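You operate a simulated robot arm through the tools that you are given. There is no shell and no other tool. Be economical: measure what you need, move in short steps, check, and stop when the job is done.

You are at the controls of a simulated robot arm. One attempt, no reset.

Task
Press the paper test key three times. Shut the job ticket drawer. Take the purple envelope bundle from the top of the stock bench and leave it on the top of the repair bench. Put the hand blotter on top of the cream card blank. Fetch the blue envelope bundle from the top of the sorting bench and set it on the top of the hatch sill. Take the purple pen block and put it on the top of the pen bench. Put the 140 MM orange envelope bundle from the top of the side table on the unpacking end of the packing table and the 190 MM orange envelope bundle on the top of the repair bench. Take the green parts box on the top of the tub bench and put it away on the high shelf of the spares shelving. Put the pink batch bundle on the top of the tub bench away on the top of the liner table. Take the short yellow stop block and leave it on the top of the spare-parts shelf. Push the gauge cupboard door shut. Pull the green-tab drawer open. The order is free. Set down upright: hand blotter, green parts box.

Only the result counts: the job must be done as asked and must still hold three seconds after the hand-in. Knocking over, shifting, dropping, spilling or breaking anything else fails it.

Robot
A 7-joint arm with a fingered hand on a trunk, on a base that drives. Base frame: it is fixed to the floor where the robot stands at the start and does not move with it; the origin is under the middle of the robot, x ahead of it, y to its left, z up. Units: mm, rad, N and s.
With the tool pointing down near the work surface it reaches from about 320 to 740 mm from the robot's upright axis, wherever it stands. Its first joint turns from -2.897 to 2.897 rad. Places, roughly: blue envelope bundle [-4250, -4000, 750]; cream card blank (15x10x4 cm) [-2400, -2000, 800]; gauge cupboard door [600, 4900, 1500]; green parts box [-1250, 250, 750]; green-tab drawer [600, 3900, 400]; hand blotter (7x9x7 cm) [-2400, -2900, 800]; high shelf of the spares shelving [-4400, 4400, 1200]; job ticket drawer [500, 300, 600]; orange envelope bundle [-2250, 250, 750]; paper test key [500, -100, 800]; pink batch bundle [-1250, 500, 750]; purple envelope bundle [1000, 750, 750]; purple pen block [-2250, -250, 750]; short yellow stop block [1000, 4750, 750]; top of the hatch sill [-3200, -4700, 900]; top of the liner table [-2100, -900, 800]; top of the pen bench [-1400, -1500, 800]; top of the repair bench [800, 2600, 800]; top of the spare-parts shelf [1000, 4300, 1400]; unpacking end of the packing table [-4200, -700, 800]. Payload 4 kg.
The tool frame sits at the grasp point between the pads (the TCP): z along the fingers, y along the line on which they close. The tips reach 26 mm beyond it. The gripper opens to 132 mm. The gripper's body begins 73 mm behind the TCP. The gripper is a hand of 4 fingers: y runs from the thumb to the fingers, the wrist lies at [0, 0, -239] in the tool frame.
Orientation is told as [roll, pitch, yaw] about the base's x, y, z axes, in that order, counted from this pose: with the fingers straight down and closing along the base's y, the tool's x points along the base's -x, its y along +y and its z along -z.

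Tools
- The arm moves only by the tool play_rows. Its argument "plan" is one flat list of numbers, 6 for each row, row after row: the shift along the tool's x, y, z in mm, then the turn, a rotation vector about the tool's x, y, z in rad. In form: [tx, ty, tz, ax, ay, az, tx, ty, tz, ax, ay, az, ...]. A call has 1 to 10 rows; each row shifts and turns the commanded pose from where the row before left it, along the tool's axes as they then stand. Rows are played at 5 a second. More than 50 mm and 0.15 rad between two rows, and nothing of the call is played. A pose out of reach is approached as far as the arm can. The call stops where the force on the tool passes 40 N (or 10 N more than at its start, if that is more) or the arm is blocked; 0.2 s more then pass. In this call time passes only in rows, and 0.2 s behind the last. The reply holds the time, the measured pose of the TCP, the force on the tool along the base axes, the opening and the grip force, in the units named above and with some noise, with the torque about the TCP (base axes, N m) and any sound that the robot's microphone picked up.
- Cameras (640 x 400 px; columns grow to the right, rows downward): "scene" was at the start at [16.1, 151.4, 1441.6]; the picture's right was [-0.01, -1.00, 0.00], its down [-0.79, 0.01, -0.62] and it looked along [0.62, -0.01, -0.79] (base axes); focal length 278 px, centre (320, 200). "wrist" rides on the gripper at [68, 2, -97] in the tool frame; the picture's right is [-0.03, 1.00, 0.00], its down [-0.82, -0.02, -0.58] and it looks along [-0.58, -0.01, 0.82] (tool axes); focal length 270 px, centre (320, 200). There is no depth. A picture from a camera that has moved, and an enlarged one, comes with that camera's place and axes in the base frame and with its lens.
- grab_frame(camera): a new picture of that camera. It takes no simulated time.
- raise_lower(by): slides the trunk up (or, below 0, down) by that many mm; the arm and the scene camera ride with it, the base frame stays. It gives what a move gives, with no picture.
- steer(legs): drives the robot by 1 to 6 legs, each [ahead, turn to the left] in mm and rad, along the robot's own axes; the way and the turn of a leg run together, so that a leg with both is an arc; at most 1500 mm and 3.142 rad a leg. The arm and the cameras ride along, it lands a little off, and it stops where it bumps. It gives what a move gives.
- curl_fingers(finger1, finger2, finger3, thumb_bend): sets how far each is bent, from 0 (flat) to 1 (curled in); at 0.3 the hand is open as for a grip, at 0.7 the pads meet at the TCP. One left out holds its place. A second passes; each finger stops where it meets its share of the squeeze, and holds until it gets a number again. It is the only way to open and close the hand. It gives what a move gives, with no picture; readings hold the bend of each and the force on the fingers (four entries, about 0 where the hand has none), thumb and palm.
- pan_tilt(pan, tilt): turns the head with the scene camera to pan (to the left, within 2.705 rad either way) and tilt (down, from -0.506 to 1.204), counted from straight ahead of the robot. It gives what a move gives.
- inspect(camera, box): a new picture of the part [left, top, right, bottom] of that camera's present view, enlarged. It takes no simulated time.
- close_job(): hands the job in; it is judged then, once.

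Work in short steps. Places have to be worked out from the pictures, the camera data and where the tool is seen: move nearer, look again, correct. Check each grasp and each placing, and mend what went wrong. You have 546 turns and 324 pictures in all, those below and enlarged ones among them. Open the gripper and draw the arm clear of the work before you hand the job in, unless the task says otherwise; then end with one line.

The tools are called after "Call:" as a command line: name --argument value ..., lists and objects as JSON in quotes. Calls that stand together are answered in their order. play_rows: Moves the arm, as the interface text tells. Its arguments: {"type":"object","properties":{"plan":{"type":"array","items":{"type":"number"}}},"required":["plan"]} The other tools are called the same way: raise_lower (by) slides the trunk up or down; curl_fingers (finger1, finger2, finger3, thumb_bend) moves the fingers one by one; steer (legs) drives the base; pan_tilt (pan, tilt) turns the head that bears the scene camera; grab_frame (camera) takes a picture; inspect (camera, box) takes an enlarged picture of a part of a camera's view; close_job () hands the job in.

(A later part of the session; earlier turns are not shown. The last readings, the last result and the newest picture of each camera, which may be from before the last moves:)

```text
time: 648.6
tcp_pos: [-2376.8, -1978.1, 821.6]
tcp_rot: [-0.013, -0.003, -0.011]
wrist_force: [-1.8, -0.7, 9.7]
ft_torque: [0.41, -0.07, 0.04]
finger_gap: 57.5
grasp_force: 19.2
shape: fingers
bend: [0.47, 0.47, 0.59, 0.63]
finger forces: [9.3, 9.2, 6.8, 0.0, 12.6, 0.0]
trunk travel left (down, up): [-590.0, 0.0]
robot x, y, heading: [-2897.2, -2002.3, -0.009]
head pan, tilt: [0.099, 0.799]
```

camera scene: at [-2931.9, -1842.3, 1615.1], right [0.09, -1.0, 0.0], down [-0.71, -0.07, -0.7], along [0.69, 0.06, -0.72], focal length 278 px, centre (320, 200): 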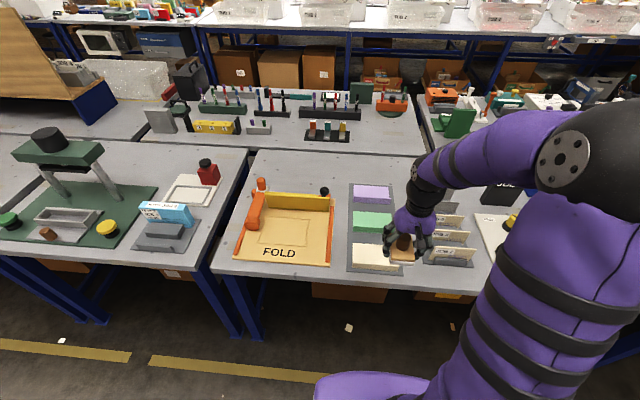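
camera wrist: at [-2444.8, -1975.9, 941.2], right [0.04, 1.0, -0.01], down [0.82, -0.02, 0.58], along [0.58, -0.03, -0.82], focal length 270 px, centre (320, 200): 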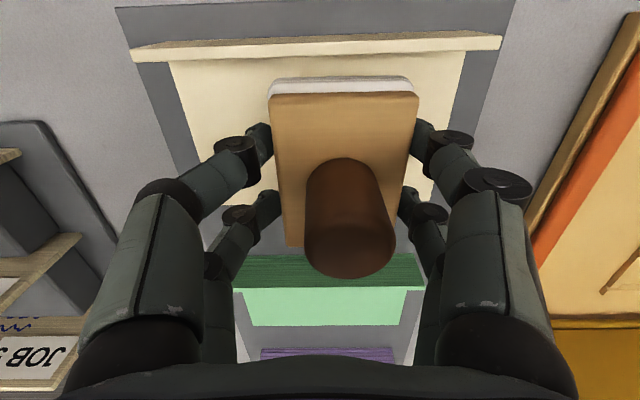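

Contact with the card. Release and lift, then verify.

Call:
curl_fingers --finger1 0.42 --finger2 0.42 --finger3 0.46 --thumb_bend 0.46

Call:
play_rows --plan '[0, 0, -45, 0, 0, 0, 0, 0, -45, 0, 0, 0, 30, 0, -35, 0, 0, 0]'

Call:
inspect --camera "wrist" --box '[220, 60, 420, 260]'

Call:
inspect --camera "scene" --box '[350, 190, 450, 290]'

```text
time: 649.6
tcp_pos: [-2377.9, -1978.7, 821.6]
tcp_rot: [-0.012, 0.001, -0.011]
wrist_force: [-0.2, -0.8, -0.3]
ft_torque: [-0.04, 0.0, 0.03]
finger_gap: 85.8
grasp_force: 0.2
shape: fingers
bend: [0.42, 0.42, 0.46, 0.46]
finger forces: [0.0, 0.0, 0.0, 0.0, 0.0, 0.0]
trunk travel left (down, up): [-590.0, 0.0]
robot x, y, heading: [-2890.9, -2000.0, -0.008]
head pan, tilt: [0.099, 0.799]
```

```text
time: 650.4
tcp_pos: [-2409.2, -1977.1, 947.7]
tcp_rot: [-0.012, 0.0, -0.011]
wrist_force: [0.3, 0.4, -0.1]
ft_torque: [-0.02, 0.02, 0.02]
finger_gap: 85.7
grasp_force: 0.1
shape: fingers
bend: [0.42, 0.42, 0.46, 0.46]
finger forces: [0.0, 0.0, 0.0, 0.0, 0.0, 0.0]
trunk travel left (down, up): [-590.0, 0.0]
robot x, y, heading: [-2895.5, -2001.8, -0.004]
head pan, tilt: [0.099, 0.799]
```

```text
2.00 times, centred on (320, 160) of wrist
camera zoom: at [-2476.9, -1974.6, 1045.2], right [0.04, 1.0, -0.01], down [0.82, -0.02, 0.58], along [0.58, -0.03, -0.82], focal length 541 px, centre (320, 280)
```

zoom: 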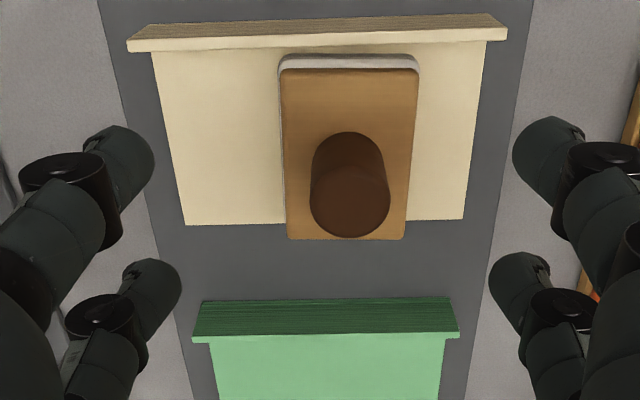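

```text
4.00 times, centred on (400, 240) of scene
camera zoom: at [-2872.0, -1842.7, 1615.1], right [0.09, -1.0, 0.0], down [-0.71, -0.07, -0.7], along [0.69, 0.06, -0.72], focal length 1114 px, centre (0, 40)
```

zoom: 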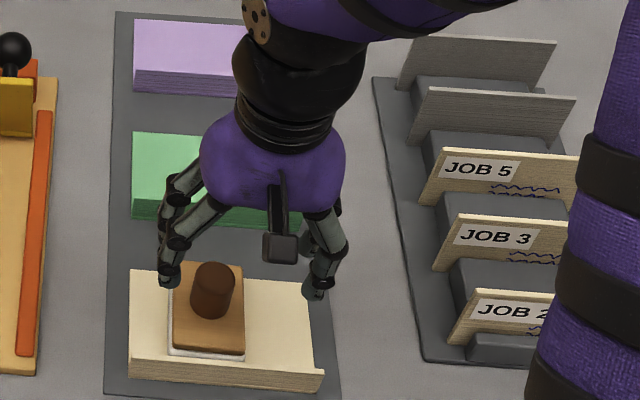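

The blotter now sits flat on the card behind the lip. Next: the purple pen block at ≈(-2189,-230). Raise, reverse and drive north.

Call:
play_rows --plan '[0, 0, -45, 0, 0, 0, 0, 0, -45, 0, 0, 0]'

Call:
steer --legs '[[-120, 0], [0, 1.575], [1300, 0], [460, 0], [0, -1.571], [120, 0]]'

Call:
pan_tilt --pan 0.0 --tilt 0.7

Call:
grab_frame --camera "scene"

Call:
grab_frame --camera "wrist"

```text
time: 651.0
tcp_pos: [-2409.1, -1977.1, 1037.3]
tcp_rot: [-0.012, 0.001, -0.012]
wrist_force: [-0.8, -0.1, 0.1]
ft_torque: [-0.01, 0.02, -0.03]
finger_gap: 85.6
grasp_force: 0.0
shape: fingers
bend: [0.42, 0.42, 0.46, 0.46]
finger forces: [0.0, 0.0, 0.1, 0.1, 0.0, 0.0]
trunk travel left (down, up): [-590.0, 0.0]
robot x, y, heading: [-2894.4, -2001.6, -0.01]
head pan, tilt: [0.099, 0.799]
```

```text
time: 669.3
tcp_pos: [-2440.6, -208.9, 1036.4]
tcp_rot: [-0.012, 0.0, 0.01]
wrist_force: [0.8, 0.1, -0.4]
ft_torque: [0.0, -0.04, 0.01]
finger_gap: 85.9
grasp_force: 0.0
shape: fingers
bend: [0.42, 0.42, 0.46, 0.46]
finger forces: [0.0, 0.1, 0.0, 0.0, 0.0, 0.0]
trunk travel left (down, up): [-590.0, 0.0]
robot x, y, heading: [-2926.5, -242.8, 0.013]
head pan, tilt: [0.099, 0.799]
```

```text
time: 669.9
tcp_pos: [-2441.1, -208.4, 1037.1]
tcp_rot: [-0.012, -0.001, 0.011]
wrist_force: [-0.7, -0.4, -1.1]
ft_torque: [-0.01, -0.02, 0.01]
finger_gap: 85.8
grasp_force: 0.0
shape: fingers
bend: [0.42, 0.42, 0.46, 0.46]
finger forces: [0.0, 0.1, 0.0, 0.0, 0.0, 0.0]
trunk travel left (down, up): [-590.0, 0.0]
robot x, y, heading: [-2929.5, -246.3, 0.013]
head pan, tilt: [0.0, 0.7]
```

```text
137 pictures are left
camera scene: at [-2904.4, -93.6, 1623.3], right [0.02, -1.0, 0.0], down [-0.64, -0.01, -0.76], along [0.76, 0.01, -0.64], focal length 278 px, centre (320, 200)
```

scene: 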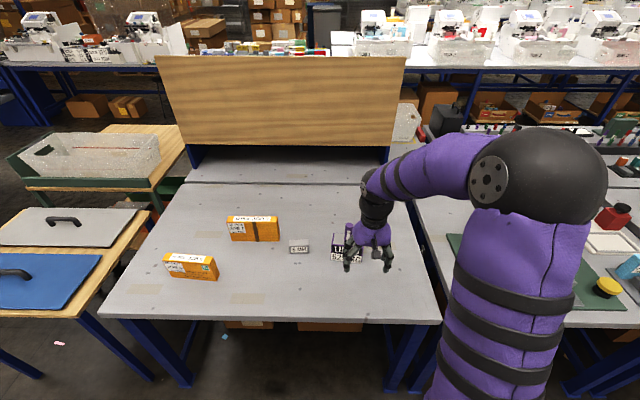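

```text
136 pictures are left
camera wrist: at [-2509.8, -208.0, 1134.5], right [0.01, 1.0, -0.01], down [0.82, 0.0, 0.58], along [0.58, -0.02, -0.82], focal length 270 px, centre (320, 200)
```

wrist: 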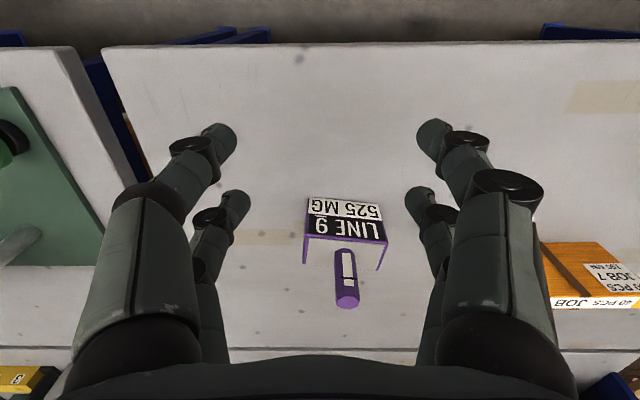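

Call:
inspect --camera "wrist" --box '[270, 170, 430, 330]'

Call:
inspect --camera "scene" --box '[280, 200, 410, 290]'

```text
2.50 times, centred on (350, 250) of wrist
camera zoom: at [-2509.8, -208.0, 1134.5], right [0.01, 1.0, -0.01], down [0.82, 0.0, 0.58], along [0.58, -0.02, -0.82], focal length 676 px, centre (245, 75)
```

zoom: 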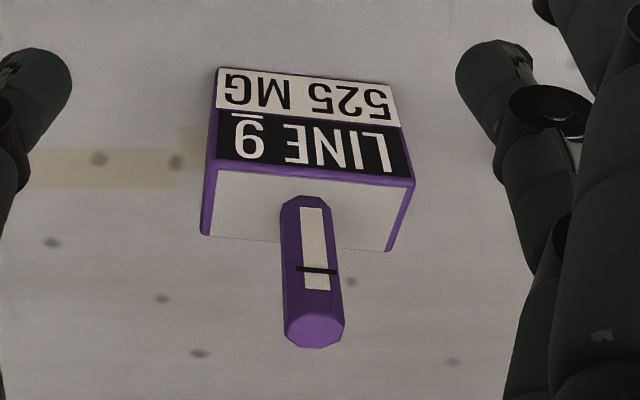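

```text
4.44 times, centred on (345, 245) of scene
camera zoom: at [-2904.4, -93.6, 1623.3], right [0.02, -1.0, 0.0], down [-0.64, -0.01, -0.76], along [0.76, 0.01, -0.64], focal length 1237 px, centre (209, 0)
```

zoom: 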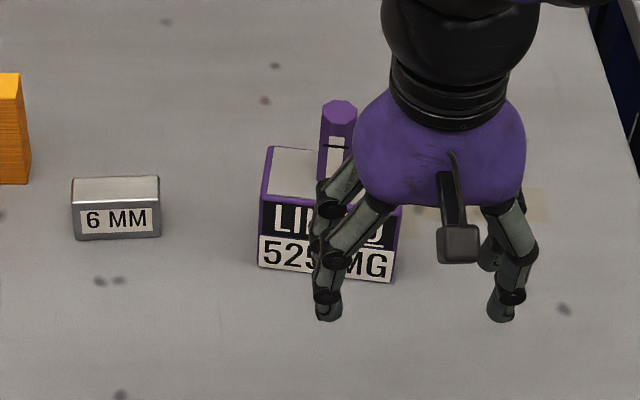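

The pen block is ~113×60×83 with a tall pen (to z≈949) at its centre, rotated ≈-0.11. I'll grip its 113 mm width with the hand leaned back 0.7 rad so the palm clears the pen.

Call:
curl_fingers --finger1 0.27 --finger2 0.27 --finger3 0.27 --thumb_bend 0.27

Call:
play_rows --plan '[0, 0, 0, 0, 0, 0.12, 0, 0, 0, 0, -0.14, 0, 0, 0, 0, 0, -0.14, 0, 0, 0, 0, 0, -0.14, 0, 0, 0, 0, 0, -0.14, 0, 0, 0, 0, 0, -0.14, 0]'

Call:
play_rows --plan '[-5.1, 9.4, 43.9, 0, 0, 0, -5.1, 9.4, 43.9, 0, 0, 0, -5.1, 9.4, 43.9, 0, 0, 0]'

Call:
grab_frame --camera "wrist"

Call:
inspect --camera "scene" --box '[270, 170, 430, 310]'

```text
time: 670.9
tcp_pos: [-2441.9, -208.9, 1036.8]
tcp_rot: [-0.012, 0.001, 0.011]
wrist_force: [1.5, 0.6, 0.4]
ft_torque: [0.0, 0.0, 0.01]
finger_gap: 138.8
grasp_force: 0.1
shape: fingers
bend: [0.27, 0.27, 0.27, 0.27]
finger forces: [0.0, 0.0, 0.0, 0.1, 0.0, 0.0]
trunk travel left (down, up): [-590.0, 0.0]
robot x, y, heading: [-2926.2, -247.2, 0.02]
head pan, tilt: [0.0, 0.7]
```

```text
time: 672.3
tcp_pos: [-2442.9, -221.0, 1033.1]
tcp_rot: [-0.065, -0.567, -0.097]
wrist_force: [0.7, 0.1, 0.2]
ft_torque: [0.0, 0.01, 0.0]
finger_gap: 139.4
grasp_force: 0.0
shape: fingers
bend: [0.27, 0.27, 0.27, 0.27]
finger forces: [0.0, 0.0, 0.1, 0.0, 0.0, 0.0]
out of reach, approached as far as the arm can: row 5, 6
trunk travel left (down, up): [-590.0, 0.0]
robot x, y, heading: [-2926.9, -248.4, 0.018]
head pan, tilt: [0.0, 0.7]
```

```text
time: 673.1
tcp_pos: [-2356.3, -210.3, 927.6]
tcp_rot: [-0.064, -0.569, -0.102]
wrist_force: [-0.6, 1.1, -0.6]
ft_torque: [-0.06, -0.01, 0.0]
finger_gap: 138.8
grasp_force: 0.1
shape: fingers
bend: [0.27, 0.27, 0.27, 0.27]
finger forces: [0.0, 0.1, 0.0, 0.0, 0.0, 0.1]
trunk travel left (down, up): [-590.0, 0.0]
robot x, y, heading: [-2928.4, -246.5, 0.013]
head pan, tilt: [0.0, 0.7]
```

```text
133 pictures are left
camera wrist: at [-2464.2, -193.0, 974.2], right [0.16, 0.99, -0.04], down [0.38, -0.02, 0.93], along [0.91, -0.16, -0.38], focal length 270 px, centre (320, 200)
```

wrist: 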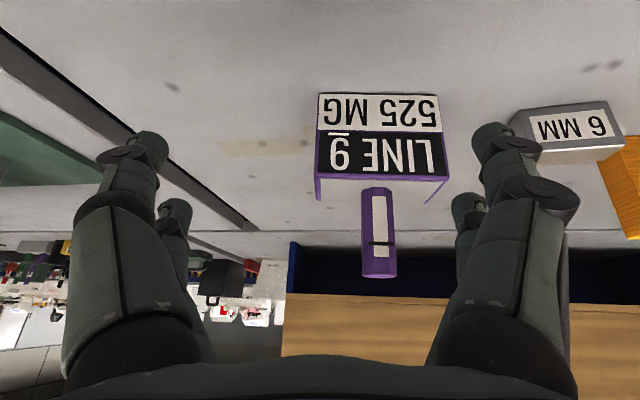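

```text
2.86 times, centred on (350, 240) of scene
camera zoom: at [-2904.1, -93.9, 1623.3], right [0.02, -1.0, 0.0], down [-0.64, -0.01, -0.76], along [0.76, 0.01, -0.64], focal length 796 px, centre (234, 86)
```

zoom: 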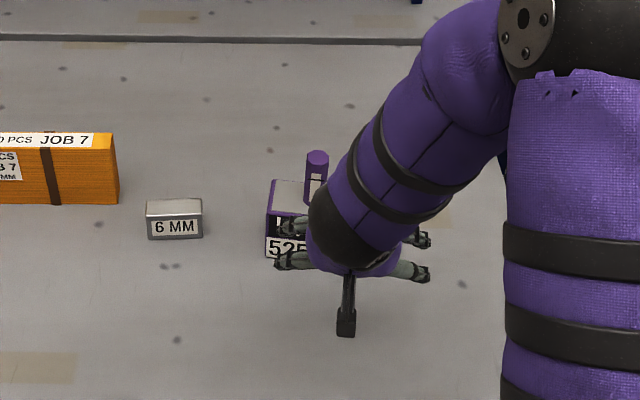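

The orientation stopped short at pitch −0.57 with slight roll. I'll correct it from this more extended pose.

Call:
play_rows --plan '[0, 0, 0, -0.054, -0.12, 0.034]'

```text
time: 673.5
tcp_pos: [-2356.1, -211.4, 929.4]
tcp_rot: [0.012, -0.691, -0.14]
wrist_force: [-0.7, 1.3, -0.2]
ft_torque: [0.02, -0.04, -0.03]
finger_gap: 139.0
grasp_force: 0.0
shape: fingers
bend: [0.27, 0.27, 0.27, 0.27]
finger forces: [0.0, 0.0, 0.0, 0.0, 0.0, 0.0]
trunk travel left (down, up): [-590.0, 0.0]
robot x, y, heading: [-2930.7, -245.6, 0.017]
head pan, tilt: [0.0, 0.7]
```

Good orientation now. Align laterally, then advance partway along the tool axis.

Call:
play_rows --plan '[-12.5, 21, 0, 0, 0, 0, -12.5, 21, 0, 0, 0, 0, 0, 0, 40, 0, 0, 0]'

Call:
grab_frame --camera "wrist"

```text
time: 674.3
tcp_pos: [-2306.9, -175.0, 914.2]
tcp_rot: [0.01, -0.69, -0.137]
wrist_force: [-0.1, -0.1, -0.1]
ft_torque: [-0.04, -0.01, 0.0]
finger_gap: 138.9
grasp_force: 0.1
shape: fingers
bend: [0.27, 0.27, 0.27, 0.27]
finger forces: [0.0, 0.0, 0.1, 0.0, 0.0, 0.0]
trunk travel left (down, up): [-590.0, 0.0]
robot x, y, heading: [-2924.9, -246.9, 0.024]
head pan, tilt: [0.0, 0.7]
```

```text
131 pictures are left
camera wrist: at [-2419.6, -159.4, 946.7], right [0.15, 0.99, 0.02], down [0.26, -0.06, 0.96], along [0.96, -0.14, -0.26], focal length 270 px, centre (320, 200)
```

wrist: 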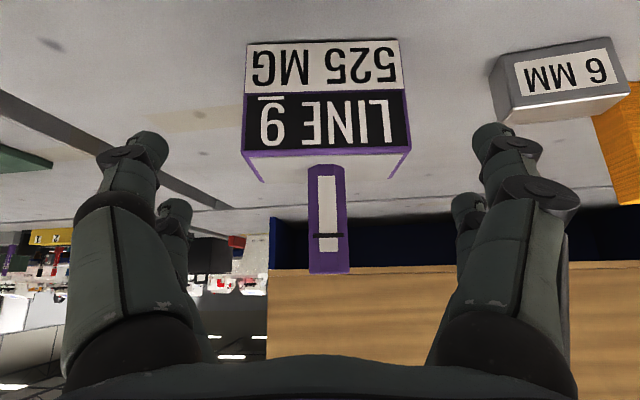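

Aligned; bar and pen clearances are fine. Advance 107 mm along the tool axis.

Call:
play_rows --plan '[0, 2, 40, 0, 0, 0, 0, 2, 40, 0, 0, 0, 0, 0, 26, 0, 0, 0]'

Call:
grab_frame --camera "wrist"

Call:
inspect --camera "scene" --box '[270, 170, 430, 310]'

```text
time: 675.1
tcp_pos: [-2239.7, -178.6, 835.9]
tcp_rot: [0.011, -0.694, -0.137]
wrist_force: [-3.6, 2.0, 11.3]
ft_torque: [-0.19, 0.0, -0.05]
finger_gap: 138.8
grasp_force: 6.1
shape: fingers
bend: [0.27, 0.27, 0.27, 0.27]
finger forces: [0.0, 4.5, 7.0, 0.0, 0.0, 0.0]
trunk travel left (down, up): [-590.0, 0.0]
robot x, y, heading: [-2923.7, -244.2, 0.017]
head pan, tilt: [0.0, 0.7]
```

```text
130 pictures are left
camera wrist: at [-2352.9, -163.4, 868.0], right [0.15, 0.99, 0.02], down [0.25, -0.06, 0.97], along [0.96, -0.14, -0.26], focal length 270 px, centre (320, 200)
```

wrist: 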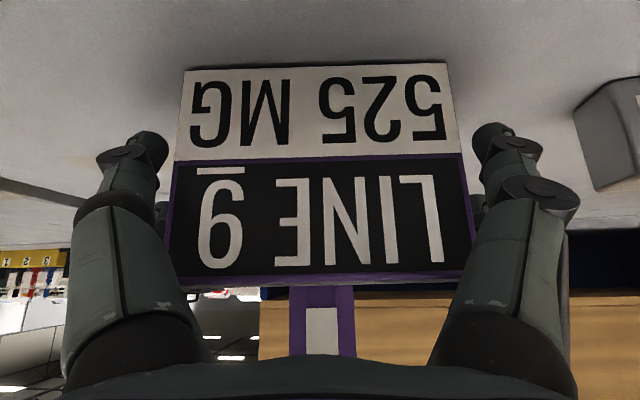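

```text
2.86 times, centred on (350, 240) of scene
camera zoom: at [-2906.4, -93.7, 1623.7], right [0.02, -1.0, 0.0], down [-0.64, -0.01, -0.77], along [0.77, 0.01, -0.64], focal length 796 px, centre (234, 86)
```

zoom: 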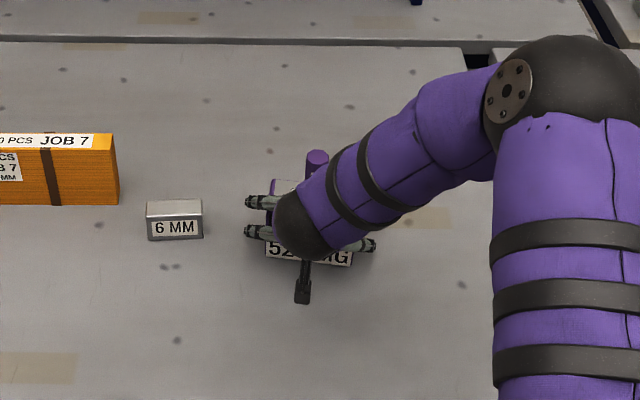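

Two fingertips touch the table. Raise 8 mm vertically and close.

Call:
play_rows --plan '[-5, 0, -6.2, 0, 0, 0]'

Call:
curl_fingers --finger1 0.6 --finger2 0.6 --finger3 0.6 --thumb_bend 0.6

Call:
grab_frame --camera "wrist"

```text
time: 675.5
tcp_pos: [-2240.0, -178.9, 840.1]
tcp_rot: [0.01, -0.689, -0.138]
wrist_force: [-0.9, -0.5, 0.2]
ft_torque: [-0.03, -0.02, 0.0]
finger_gap: 139.2
grasp_force: 1.2
shape: fingers
bend: [0.27, 0.26, 0.26, 0.27]
finger forces: [0.0, 1.3, 1.2, 0.0, 0.1, 0.0]
trunk travel left (down, up): [-590.0, 0.0]
robot x, y, heading: [-2928.5, -245.8, 0.02]
head pan, tilt: [0.0, 0.7]
```

```text
time: 676.5
tcp_pos: [-2240.2, -179.4, 841.4]
tcp_rot: [0.011, -0.69, -0.138]
wrist_force: [0.2, -0.1, 1.1]
ft_torque: [-0.18, 0.09, 0.04]
finger_gap: 112.8
grasp_force: 30.6
shape: fingers
bend: [0.43, 0.55, 0.53, 0.51]
finger forces: [14.1, 16.5, 7.1, 0.0, 25.0, 0.0]
trunk travel left (down, up): [-590.0, 0.0]
robot x, y, heading: [-2927.7, -246.1, 0.018]
head pan, tilt: [0.0, 0.7]
```

```text
128 pictures are left
camera wrist: at [-2353.0, -163.9, 873.7], right [0.15, 0.99, 0.02], down [0.26, -0.06, 0.96], along [0.95, -0.14, -0.26], focal length 270 px, centre (320, 200)
```

wrist: 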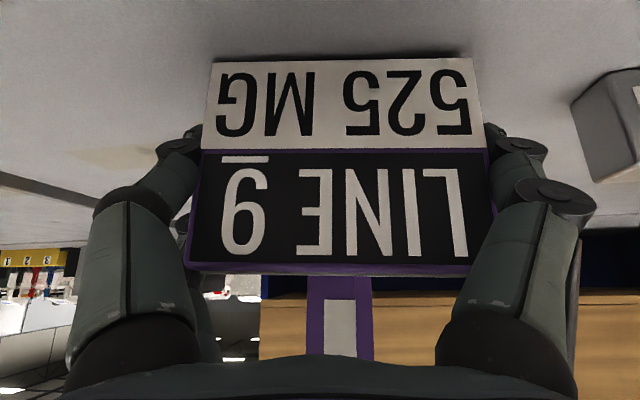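

Gripped at 113 mm width. Lift vertically.

Call:
play_rows --plan '[-12.7, 0, -15.4, 0, 0, 0, -25.5, 0, -30.8, 0, 0, 0, -28, 0, -34, 0, 0, 0, -28, 0, -34, 0, 0, 0]'

Call:
grab_frame --camera "scene"

Call:
grab_frame --camera "wrist"

```text
time: 677.5
tcp_pos: [-2238.9, -181.0, 988.4]
tcp_rot: [0.009, -0.69, -0.137]
wrist_force: [0.1, -0.3, -2.5]
ft_torque: [-0.03, 0.02, -0.01]
finger_gap: 112.7
grasp_force: 31.6
shape: fingers
bend: [0.43, 0.55, 0.53, 0.51]
finger forces: [14.3, 16.6, 6.9, 0.0, 24.7, 0.0]
trunk travel left (down, up): [-590.0, 0.0]
robot x, y, heading: [-2924.8, -249.5, 0.015]
head pan, tilt: [0.0, 0.7]
```

```text
127 pictures are left
camera scene: at [-2904.5, -93.6, 1623.3], right [0.02, -1.0, 0.0], down [-0.64, -0.01, -0.77], along [0.77, 0.01, -0.64], focal length 278 px, centre (320, 200)
```

scene: 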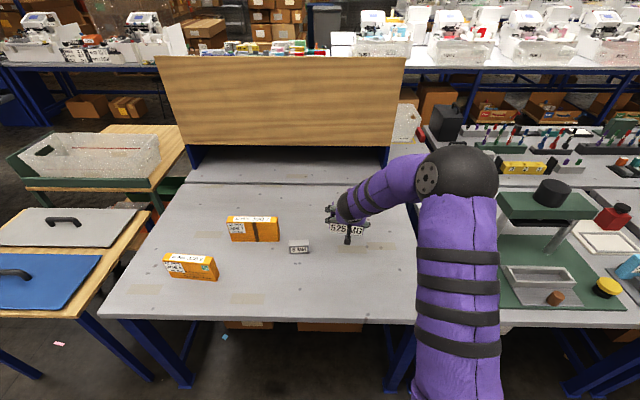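

```text
126 pictures are left
camera wrist: at [-2352.0, -165.3, 1021.2], right [0.15, 0.99, 0.02], down [0.26, -0.06, 0.96], along [0.95, -0.14, -0.26], focal length 270 px, centre (320, 200)
```

wrist: 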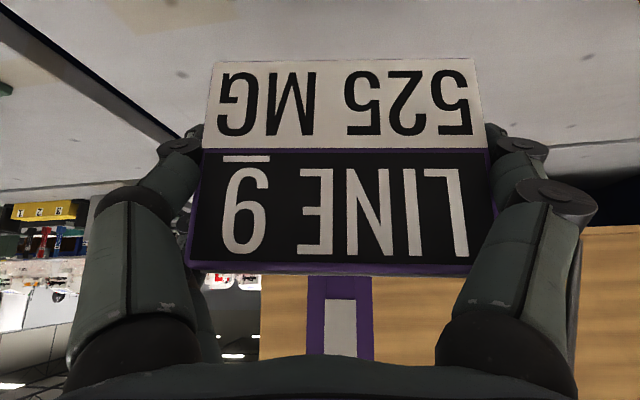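

Held well. Retract a little and drive around north to the east aisle, then south to the pen bench.

Call:
play_rows --plan '[25, 0, -21, 0, 0, 0, 25, 0, -21, 0, 0, 0, 20, 0, -25, 0, 0, 0]'

Call:
steer --legs '[[-150, 0], [0, 1.556], [1500, 0], [780, 0], [0, -1.571], [1400, 0]]'

```text
time: 678.3
tcp_pos: [-2334.1, -167.8, 995.6]
tcp_rot: [0.011, -0.689, -0.137]
wrist_force: [-0.1, 0.8, -2.9]
ft_torque: [-0.05, 0.03, 0.03]
finger_gap: 113.2
grasp_force: 31.2
shape: fingers
bend: [0.43, 0.55, 0.53, 0.51]
finger forces: [14.4, 16.7, 6.9, 0.0, 24.7, 0.0]
trunk travel left (down, up): [-590.0, 0.0]
robot x, y, heading: [-2928.4, -247.8, 0.019]
head pan, tilt: [0.0, 0.7]
```

```text
time: 704.7
tcp_pos: [-1158.1, 2128.5, 994.9]
tcp_rot: [0.01, -0.689, -0.133]
wrist_force: [-0.6, -0.7, -2.1]
ft_torque: [-0.02, 0.02, 0.01]
finger_gap: 112.5
grasp_force: 30.0
shape: fingers
bend: [0.43, 0.55, 0.53, 0.51]
finger forces: [13.5, 16.5, 6.7, 0.0, 23.5, 0.0]
trunk travel left (down, up): [-590.0, 0.0]
robot x, y, heading: [-1751.9, 2046.0, 0.024]
head pan, tilt: [0.0, 0.7]
```

Call:
steer --legs '[[1380, -0.024], [0, -1.571], [1500, 0], [1500, 0], [550, 0]]'

Call:
pan_tilt --pan -1.2 --tilt 0.55

Call:
grab_frame --camera "scene"

```text
time: 732.3
tcp_pos: [-373.4, -2097.1, 995.7]
tcp_rot: [0.011, -0.691, -1.749]
wrist_force: [0.3, 0.1, -2.2]
ft_torque: [0.05, 0.04, -0.01]
finger_gap: 112.0
grasp_force: 29.9
shape: fingers
bend: [0.43, 0.55, 0.53, 0.51]
finger forces: [13.0, 16.6, 6.6, 0.0, 23.0, 0.1]
trunk travel left (down, up): [-590.0, 0.0]
robot x, y, heading: [-429.0, -1499.5, -1.592]
head pan, tilt: [0.0, 0.7]
```

```text
time: 733.7
tcp_pos: [-373.5, -2098.3, 995.5]
tcp_rot: [0.009, -0.69, -1.746]
wrist_force: [0.0, 0.1, -2.4]
ft_torque: [0.02, 0.03, 0.0]
finger_gap: 112.0
grasp_force: 29.8
shape: fingers
bend: [0.43, 0.55, 0.53, 0.51]
finger forces: [13.0, 16.7, 6.5, 0.0, 23.0, 0.0]
trunk travel left (down, up): [-590.0, 0.0]
robot x, y, heading: [-425.7, -1501.1, -1.589]
head pan, tilt: [-1.201, 0.55]
```

```text
125 pictures are left
camera scene: at [-358.8, -1477.7, 1636.4], right [-0.34, 0.94, 0.0], down [0.49, 0.18, -0.85], along [-0.8, -0.29, -0.52], focal length 278 px, centre (320, 200)
```

scene: 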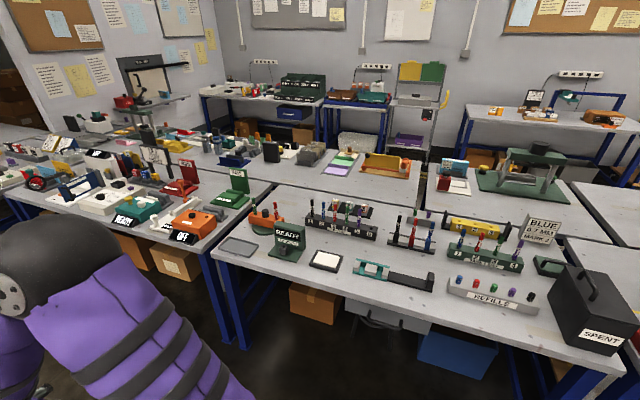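

I see the pen bench. Zooming to find free space for a 113×60 mm block.

Call:
inspect --camera "scene" --box '[200, 170, 450, 340]'

Call:
inspect --camera "scene" --box '[390, 190, 640, 370]'

```text
2.35 times, centred on (325, 255) of scene
camera zoom: at [-358.8, -1477.7, 1636.4], right [-0.34, 0.94, 0.0], down [0.49, 0.18, -0.85], along [-0.8, -0.29, -0.52], focal length 655 px, centre (308, 71)
```

zoom: 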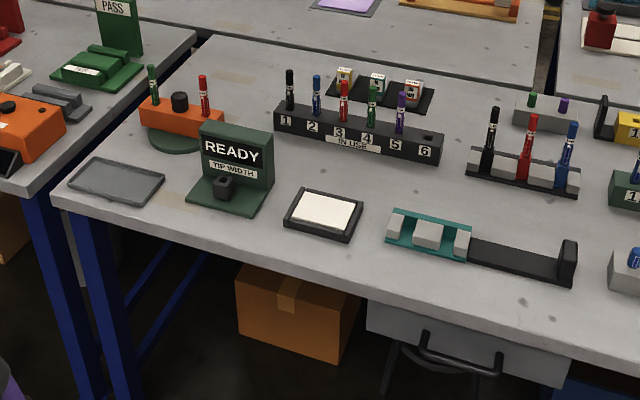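

```text
2.22 times, centred on (515, 280) of scene
camera zoom: at [-358.8, -1477.7, 1636.4], right [-0.34, 0.94, 0.0], down [0.49, 0.18, -0.85], along [-0.8, -0.29, -0.52], focal length 619 px, centre (-113, 22)
```

zoom: 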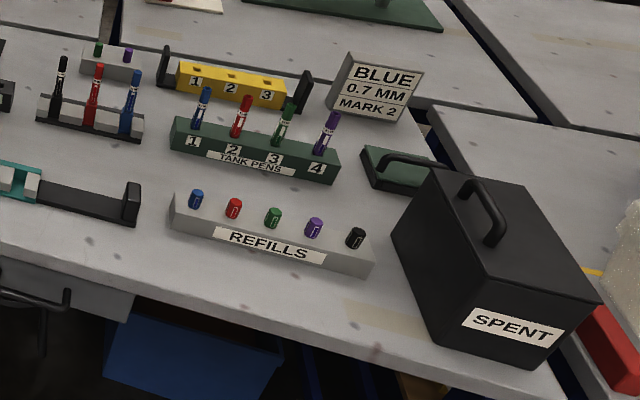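

The front strip at about (-1115,-1345) on the pen bench is free (x −1049…−1181). I'll reverse to y≈-1277, turn west and approach.

Call:
steer --legs '[[-224, 0], [0, -1.551]]'

Call:
pan_tilt --pan 0.0 --tilt 0.8

Call:
grab_frame --camera "scene"

```text
time: 739.2
tcp_pos: [-1017.9, -1345.7, 995.8]
tcp_rot: [0.011, -0.689, 2.987]
wrist_force: [0.1, -0.7, -2.1]
ft_torque: [0.02, -0.01, 0.0]
finger_gap: 112.2
grasp_force: 29.3
shape: fingers
bend: [0.43, 0.55, 0.53, 0.51]
finger forces: [12.9, 16.3, 6.4, 0.1, 22.5, 0.0]
trunk travel left (down, up): [-590.0, 0.0]
robot x, y, heading: [-420.5, -1275.8, 3.137]
head pan, tilt: [-1.201, 0.55]
```

```text
time: 740.6
tcp_pos: [-1018.0, -1346.6, 994.9]
tcp_rot: [0.009, -0.69, 2.987]
wrist_force: [0.4, 0.9, -1.9]
ft_torque: [0.06, -0.03, -0.01]
finger_gap: 111.6
grasp_force: 29.1
shape: fingers
bend: [0.43, 0.55, 0.53, 0.51]
finger forces: [12.7, 16.3, 6.4, 0.0, 22.4, 0.0]
trunk travel left (down, up): [-590.0, 0.0]
robot x, y, heading: [-422.0, -1277.7, 3.139]
head pan, tilt: [0.0, 0.799]
```

```text
122 pictures are left
camera scene: at [-445.1, -1432.3, 1615.0], right [0.0, 1.0, 0.0], down [0.72, 0.0, -0.7], along [-0.7, 0.0, -0.72], focal length 278 px, centre (320, 200)
```

scene: 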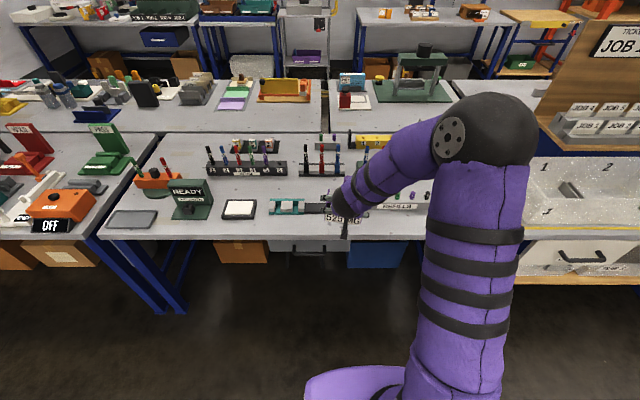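

Edge x≈-1051, slider at x≈-1180. Advance 85 mm and lower.

Call:
steer --legs '[[85, 0]]'

Call:
play_rows --plan '[23.9, 0, 28.9, 0, 0, 0, 23.9, 0, 28.9, 0, 0, 0, 23.9, 0, 28.9, 0, 0, 0]'

Call:
grab_frame --camera "scene"

Call:
grab_frame --camera "wrist"

```text
time: 741.7
tcp_pos: [-1105.2, -1346.9, 995.1]
tcp_rot: [0.01, -0.688, 2.988]
wrist_force: [-0.1, -0.1, -2.9]
ft_torque: [0.03, -0.04, -0.01]
finger_gap: 112.0
grasp_force: 28.8
shape: fingers
bend: [0.43, 0.55, 0.53, 0.51]
finger forces: [12.8, 16.3, 6.5, 0.0, 22.6, 0.1]
trunk travel left (down, up): [-590.0, 0.0]
robot x, y, heading: [-512.5, -1279.2, 3.137]
head pan, tilt: [0.0, 0.799]
```

```text
time: 742.5
tcp_pos: [-1104.8, -1347.2, 882.3]
tcp_rot: [0.01, -0.691, 2.99]
wrist_force: [0.2, -0.1, -2.7]
ft_torque: [0.05, -0.02, -0.02]
finger_gap: 111.9
grasp_force: 29.0
shape: fingers
bend: [0.43, 0.55, 0.53, 0.51]
finger forces: [12.6, 16.6, 6.4, 0.0, 22.4, 0.0]
trunk travel left (down, up): [-590.0, 0.0]
robot x, y, heading: [-509.8, -1279.0, 3.138]
head pan, tilt: [0.0, 0.799]
```

```text
121 pictures are left
camera scene: at [-531.4, -1432.3, 1615.1], right [0.0, 1.0, 0.0], down [0.72, 0.0, -0.7], along [-0.7, 0.0, -0.72], focal length 278 px, centre (320, 200)
```

scene: 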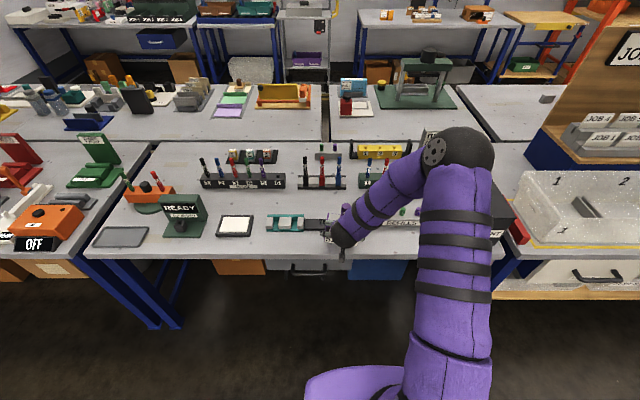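

```text
120 pictures are left
camera wrist: at [-991.2, -1366.2, 915.1], right [-0.17, -0.99, 0.02], down [-0.26, 0.07, 0.96], along [-0.95, 0.15, -0.26], focal length 270 px, centre (320, 200)
```

wrist: 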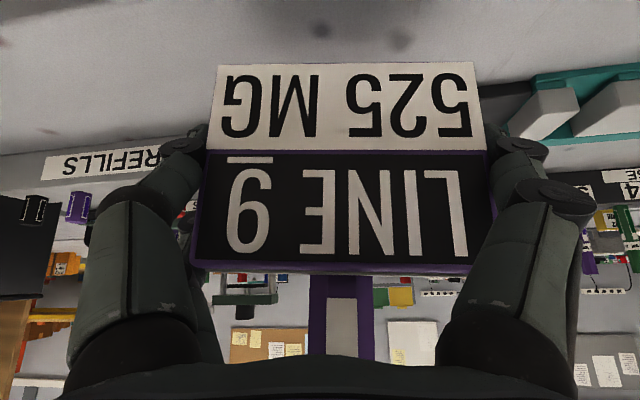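

Clear. Lower to contact.

Call:
play_rows --plan '[15.9, 0, 19.3, 0, 0, 0, 6.4, 0, 7.7, 0, 0, 0]'

Call:
play_rows --plan '[3.2, 0, 3.9, 0, 0, 0, 2.5, 0, 3.1, 0, 0, 0]'

```text
time: 743.1
tcp_pos: [-1104.8, -1347.6, 847.7]
tcp_rot: [0.01, -0.689, 2.987]
wrist_force: [-0.1, 0.3, -2.5]
ft_torque: [0.07, -0.02, 0.01]
finger_gap: 111.9
grasp_force: 29.0
shape: fingers
bend: [0.43, 0.55, 0.53, 0.51]
finger forces: [12.5, 16.4, 6.4, 0.0, 22.5, 0.1]
trunk travel left (down, up): [-590.0, 0.0]
robot x, y, heading: [-510.1, -1277.6, 3.141]
head pan, tilt: [0.0, 0.799]
```

```text
time: 743.7
tcp_pos: [-1103.8, -1349.3, 840.4]
tcp_rot: [0.009, -0.694, 2.988]
wrist_force: [1.9, -1.0, 11.3]
ft_torque: [0.53, -0.4, -0.14]
finger_gap: 112.0
grasp_force: 30.3
shape: fingers
bend: [0.43, 0.55, 0.53, 0.52]
finger forces: [13.4, 18.2, 5.9, 0.1, 22.9, 0.0]
trunk travel left (down, up): [-590.0, 0.0]
robot x, y, heading: [-509.5, -1277.3, 3.141]
head pan, tilt: [0.0, 0.799]
```

Contact made. Open the fingers and withdraw back along the tool axis.

Call:
curl_fingers --finger1 0.34 --finger2 0.34 --finger3 0.34 --thumb_bend 0.34

Call:
grab_frame --camera "wrist"

```text
time: 744.7
tcp_pos: [-1104.7, -1350.0, 840.4]
tcp_rot: [0.01, -0.691, 2.988]
wrist_force: [-0.8, -4.5, 12.0]
ft_torque: [-0.31, -0.04, 0.0]
finger_gap: 122.1
grasp_force: 9.5
shape: fingers
bend: [0.33, 0.32, 0.33, 0.34]
finger forces: [1.3, 11.3, 5.5, 0.1, 0.1, 0.0]
trunk travel left (down, up): [-590.0, 0.0]
robot x, y, heading: [-510.7, -1282.7, -3.146]
head pan, tilt: [0.0, 0.799]
```

```text
119 pictures are left
camera wrist: at [-991.2, -1368.0, 872.0], right [-0.17, -0.99, 0.02], down [-0.25, 0.07, 0.96], along [-0.95, 0.15, -0.26], focal length 270 px, centre (320, 200)
```

wrist: 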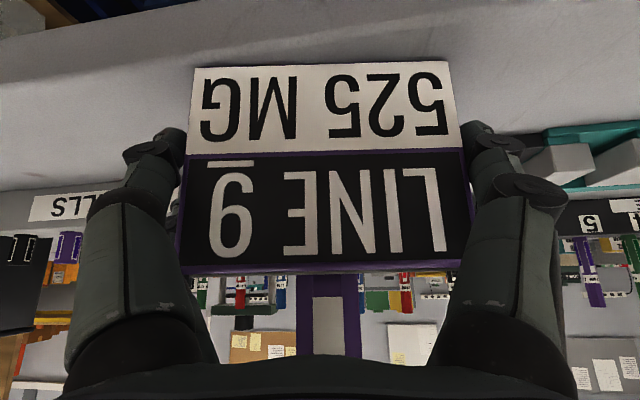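

A fingertip presses the bench/block; raise 8 mm, open a bit more, then withdraw.

Call:
play_rows --plan '[-5, 0, -6.2, 0, 0, 0]'

Call:
curl_fingers --finger1 0.28 --finger2 0.28 --finger3 0.28 --thumb_bend 0.28

Call:
play_rows --plan '[0, 0, -40, 0, 0, 0, 0, 0, -45, 0, 0, 0, 0, 0, -45, 0, 0, 0]'

Call:
grab_frame --camera "wrist"

Call:
grab_frame --camera "scene"

```text
time: 745.1
tcp_pos: [-1103.3, -1348.6, 845.9]
tcp_rot: [0.008, -0.685, 2.988]
wrist_force: [-0.7, -0.4, -2.0]
ft_torque: [-0.01, 0.0, 0.01]
finger_gap: 121.1
grasp_force: 6.4
shape: fingers
bend: [0.33, 0.32, 0.32, 0.34]
finger forces: [0.5, 5.7, 5.8, 0.0, 0.6, 0.0]
trunk travel left (down, up): [-590.0, 0.0]
robot x, y, heading: [-510.7, -1278.3, -3.141]
head pan, tilt: [0.0, 0.799]
```

```text
time: 746.1
tcp_pos: [-1103.5, -1349.1, 845.8]
tcp_rot: [0.01, -0.688, 2.987]
wrist_force: [-0.6, 0.6, -0.2]
ft_torque: [0.0, -0.04, 0.0]
finger_gap: 136.7
grasp_force: 0.1
shape: fingers
bend: [0.28, 0.28, 0.28, 0.28]
finger forces: [0.0, 0.0, 0.1, 0.0, 0.0, 0.1]
trunk travel left (down, up): [-590.0, 0.0]
robot x, y, heading: [-510.1, -1278.7, -3.138]
head pan, tilt: [0.0, 0.799]
```

```text
time: 746.9
tcp_pos: [-1020.9, -1359.8, 946.7]
tcp_rot: [0.011, -0.689, 2.987]
wrist_force: [0.1, 0.2, -1.1]
ft_torque: [-0.01, -0.02, -0.01]
finger_gap: 137.0
grasp_force: 0.1
shape: fingers
bend: [0.28, 0.28, 0.28, 0.28]
finger forces: [0.1, 0.0, 0.0, 0.0, 0.1, 0.0]
trunk travel left (down, up): [-590.0, 0.0]
robot x, y, heading: [-509.9, -1277.5, -3.137]
head pan, tilt: [0.0, 0.799]
```

```text
118 pictures are left
camera wrist: at [-908.6, -1378.9, 979.2], right [-0.17, -0.99, 0.02], down [-0.26, 0.07, 0.96], along [-0.95, 0.15, -0.26], focal length 270 px, centre (320, 200)
```

wrist: 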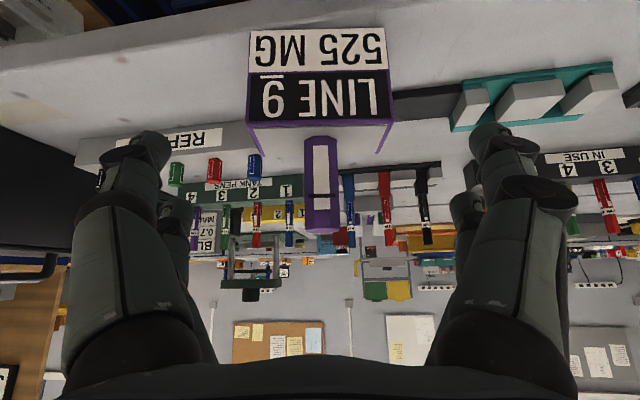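

```text
117 pictures are left
camera scene: at [-530.4, -1432.4, 1615.0], right [0.0, 1.0, 0.0], down [0.72, 0.0, -0.7], along [-0.7, 0.0, -0.72], focal length 278 px, centre (320, 200)
```

scene: 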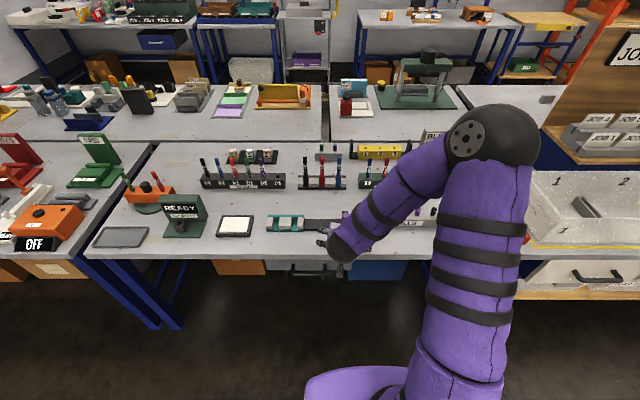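

Pen block placed. Back away, restore the hand to vertical with yaw for closing along x, and drive north to the pink bundle.

Call:
steer --legs '[[-150, 0]]'

Call:
play_rows --plan '[0, 0, 0, 0, 0.138, 0, 0, 0, 0, 0, 0.138, 0, 0, 0, 0, 0, 0.138, 0, 0, 0, 0, 0, 0.138, 0, 0, 0, 0, 0, 0.138, 0, 0, 0, -40, 0, 0, 0, 0, 0, -40, 0, 0, 0]'

Call:
play_rows --plan '[0, 0, 0, 0, 0, 0.142, 0, 0, 0, 0, 0, 0.142, 0, 0, 0, 0, 0, 0.142, 0, 0, 0, 0, 0, 0.142, 0, 0, 0, 0, 0, 0.142, 0, 0, 0, 0, 0, 0.142, 0, 0, 0, 0, 0, 0.142, 0, 0, 0, 0, 0, 0.142, 0, 0, 0, 0, 0, 0.142, 0, 0, 0, 0, 0, 0.142]'

Call:
curl_fingers --finger1 0.42 --finger2 0.42 --finger3 0.42 --thumb_bend 0.42

```text
time: 748.2
tcp_pos: [-872.7, -1359.9, 946.1]
tcp_rot: [0.011, -0.688, 2.988]
wrist_force: [0.1, -0.1, 0.2]
ft_torque: [0.01, 0.02, -0.02]
finger_gap: 136.9
grasp_force: 0.1
shape: fingers
bend: [0.28, 0.28, 0.28, 0.28]
finger forces: [0.1, 0.0, 0.0, 0.1, 0.0, 0.1]
trunk travel left (down, up): [-590.0, 0.0]
robot x, y, heading: [-358.7, -1276.7, -3.143]
head pan, tilt: [0.0, 0.799]
```

```text
time: 749.8
tcp_pos: [-872.4, -1359.9, 1027.2]
tcp_rot: [0.009, 0.001, 2.996]
wrist_force: [0.0, 0.2, -0.7]
ft_torque: [-0.02, 0.0, 0.02]
finger_gap: 136.7
grasp_force: 0.0
shape: fingers
bend: [0.28, 0.28, 0.28, 0.28]
finger forces: [0.0, 0.0, 0.1, 0.1, 0.0, 0.0]
trunk travel left (down, up): [-590.0, 0.0]
robot x, y, heading: [-357.7, -1279.7, -3.142]
head pan, tilt: [0.0, 0.799]
```

```text
time: 752.0
tcp_pos: [-872.0, -1359.5, 1026.2]
tcp_rot: [0.003, 0.008, 1.571]
wrist_force: [0.1, 0.2, -1.5]
ft_torque: [0.01, 0.01, 0.02]
finger_gap: 137.0
grasp_force: 0.1
shape: fingers
bend: [0.28, 0.28, 0.28, 0.28]
finger forces: [0.0, 0.0, 0.1, 0.0, 0.0, 0.0]
trunk travel left (down, up): [-590.0, 0.0]
robot x, y, heading: [-358.6, -1277.8, -3.142]
head pan, tilt: [0.0, 0.799]
```

```text
time: 753.0
tcp_pos: [-872.1, -1359.1, 1026.8]
tcp_rot: [0.002, 0.008, 1.575]
wrist_force: [-0.1, 0.6, 0.5]
ft_torque: [-0.02, 0.0, -0.02]
finger_gap: 93.8
grasp_force: 0.1
shape: fingers
bend: [0.42, 0.42, 0.42, 0.42]
finger forces: [0.0, 0.0, 0.0, 0.0, 0.0, 0.0]
trunk travel left (down, up): [-590.0, 0.0]
robot x, y, heading: [-359.7, -1275.9, -3.138]
head pan, tilt: [0.0, 0.799]
```

Call:
steer --legs '[[0, -1.573], [1500, 0], [370, 0], [0, 1.571], [250, 0]]'

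Call:
grab_frame --camera "wrist"

```text
time: 771.5
tcp_pos: [-1063.9, 538.3, 1026.4]
tcp_rot: [0.001, 0.009, 1.539]
wrist_force: [-0.1, -0.1, -0.3]
ft_torque: [-0.03, 0.02, 0.0]
finger_gap: 93.4
grasp_force: 0.1
shape: fingers
bend: [0.42, 0.42, 0.42, 0.42]
finger forces: [0.0, 0.1, 0.0, 0.1, 0.0, 0.0]
trunk travel left (down, up): [-590.0, 0.0]
robot x, y, heading: [-550.8, 602.5, 3.099]
head pan, tilt: [0.0, 0.799]
```

```text
116 pictures are left
camera wrist: at [-1067.5, 469.4, 1125.3], right [-1.0, 0.06, 0.0], down [0.05, 0.82, 0.57], along [0.03, 0.57, -0.82], focal length 270 px, centre (320, 200)
```

wrist: 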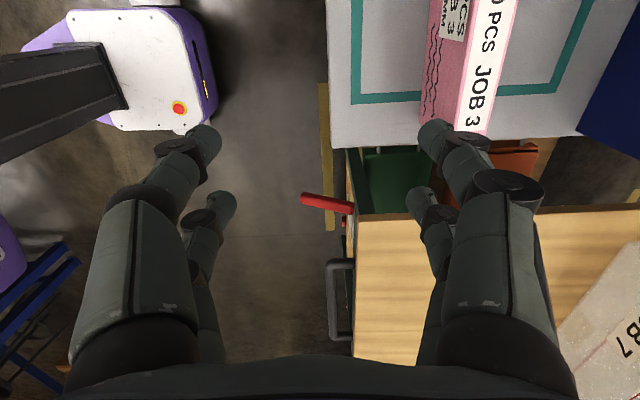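

Drive 80 mm closer, then move over the pink bundle and re-measure.

Call:
steer --legs '[[80, 0]]'

Call:
play_rows --plan '[15, 25, 0, 0, 0, 0, 15, 25, 30, 0, 0, 0]'

Call:
grab_frame --camera "wrist"

```text
time: 772.6
tcp_pos: [-1145.4, 539.2, 1024.5]
tcp_rot: [0.0, 0.009, 1.539]
wrist_force: [-0.3, -0.2, 0.4]
ft_torque: [0.0, -0.01, 0.0]
finger_gap: 93.7
grasp_force: 0.0
shape: fingers
bend: [0.42, 0.42, 0.42, 0.42]
finger forces: [0.0, 0.0, 0.1, 0.1, 0.0, 0.0]
trunk travel left (down, up): [-590.0, 0.0]
robot x, y, heading: [-630.5, 603.2, 3.101]
head pan, tilt: [0.0, 0.799]
```

```text
time: 773.2
tcp_pos: [-1196.5, 510.5, 996.6]
tcp_rot: [-0.002, 0.009, 1.539]
wrist_force: [-0.2, 0.4, 0.1]
ft_torque: [0.04, -0.01, -0.02]
finger_gap: 93.6
grasp_force: 0.0
shape: fingers
bend: [0.42, 0.42, 0.42, 0.42]
finger forces: [0.0, 0.0, 0.0, 0.1, 0.1, 0.0]
trunk travel left (down, up): [-590.0, 0.0]
robot x, y, heading: [-631.3, 607.5, 3.103]
head pan, tilt: [0.0, 0.799]
```

```text
115 pictures are left
camera wrist: at [-1199.9, 442.0, 1095.2], right [-1.0, 0.06, 0.0], down [0.05, 0.82, 0.57], along [0.03, 0.57, -0.82], focal length 270 px, centre (320, 200)
```

wrist: 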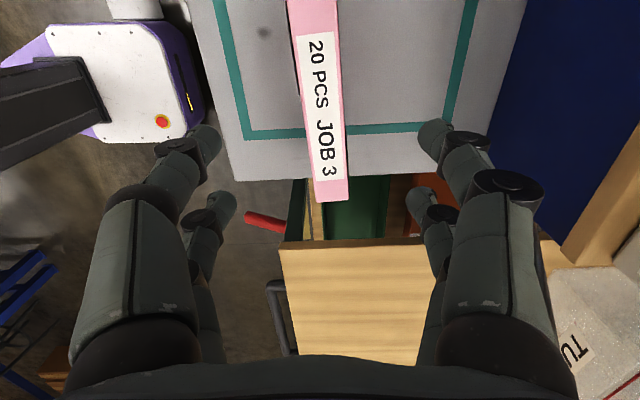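

Bundle centre (-1201,511), slight yaw. Correct and descend, then grip.

Call:
play_rows --plan '[0, 4, 38, 0, 0, -0.08, 0, 0, 40, 0, 0, 0, 0, 0, 40, 0, 0, 0, 0, 0, 35, 0, 0, 0]'

Call:
curl_fingers --finger1 0.75 --finger2 0.75 --finger3 0.75 --thumb_bend 0.75

Call:
play_rows --plan '[0, 0, -40, 0, 0, 0, 0, 0, -45, 0, 0, 0, 0, 0, -45, 0, 0, 0, 0, 0, -45, 0, 0, 0]'

Call:
grab_frame --camera "wrist"

```text
time: 774.2
tcp_pos: [-1199.3, 510.4, 844.2]
tcp_rot: [-0.001, 0.009, 1.62]
wrist_force: [0.4, -0.5, 0.4]
ft_torque: [0.01, 0.01, 0.02]
finger_gap: 93.4
grasp_force: 0.0
shape: fingers
bend: [0.42, 0.42, 0.42, 0.42]
finger forces: [0.1, 0.0, 0.0, 0.0, 0.1, 0.0]
trunk travel left (down, up): [-590.0, 0.0]
robot x, y, heading: [-627.6, 600.9, 3.099]
head pan, tilt: [0.0, 0.799]
```

```text
time: 775.2
tcp_pos: [-1201.0, 509.6, 844.6]
tcp_rot: [0.0, 0.01, 1.62]
wrist_force: [0.0, 0.4, -0.3]
ft_torque: [0.01, 0.01, -0.02]
finger_gap: 27.4
grasp_force: 18.1
shape: fingers
bend: [0.59, 0.6, 0.67, 0.68]
finger forces: [9.4, 9.1, 6.6, 0.1, 11.7, 0.1]
trunk travel left (down, up): [-590.0, 0.0]
robot x, y, heading: [-629.4, 601.5, 3.107]
head pan, tilt: [0.0, 0.799]
```

```text
time: 776.2
tcp_pos: [-1198.9, 511.6, 1019.0]
tcp_rot: [-0.002, 0.01, 1.618]
wrist_force: [0.3, 0.3, -1.7]
ft_torque: [0.04, -0.03, 0.0]
finger_gap: 27.8
grasp_force: 18.1
shape: fingers
bend: [0.59, 0.6, 0.67, 0.68]
finger forces: [9.4, 9.0, 6.6, 0.1, 11.5, 0.0]
trunk travel left (down, up): [-590.0, 0.0]
robot x, y, heading: [-632.6, 604.0, 3.106]
head pan, tilt: [0.0, 0.799]
```

```text
114 pictures are left
camera wrist: at [-1197.2, 444.1, 1118.2], right [-1.0, -0.02, 0.0], down [-0.02, 0.82, 0.57], along [-0.01, 0.57, -0.82], focal length 270 px, centre (320, 200)
```

wrist: 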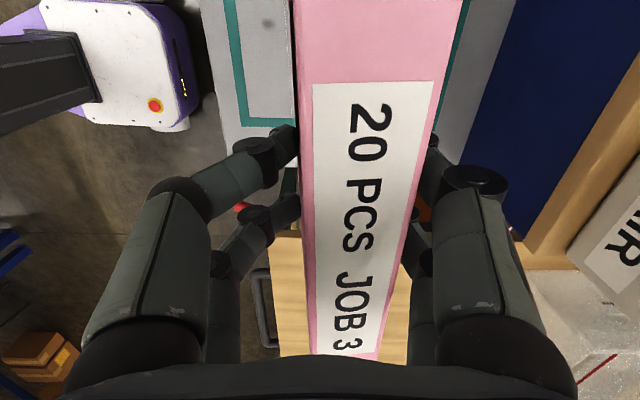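

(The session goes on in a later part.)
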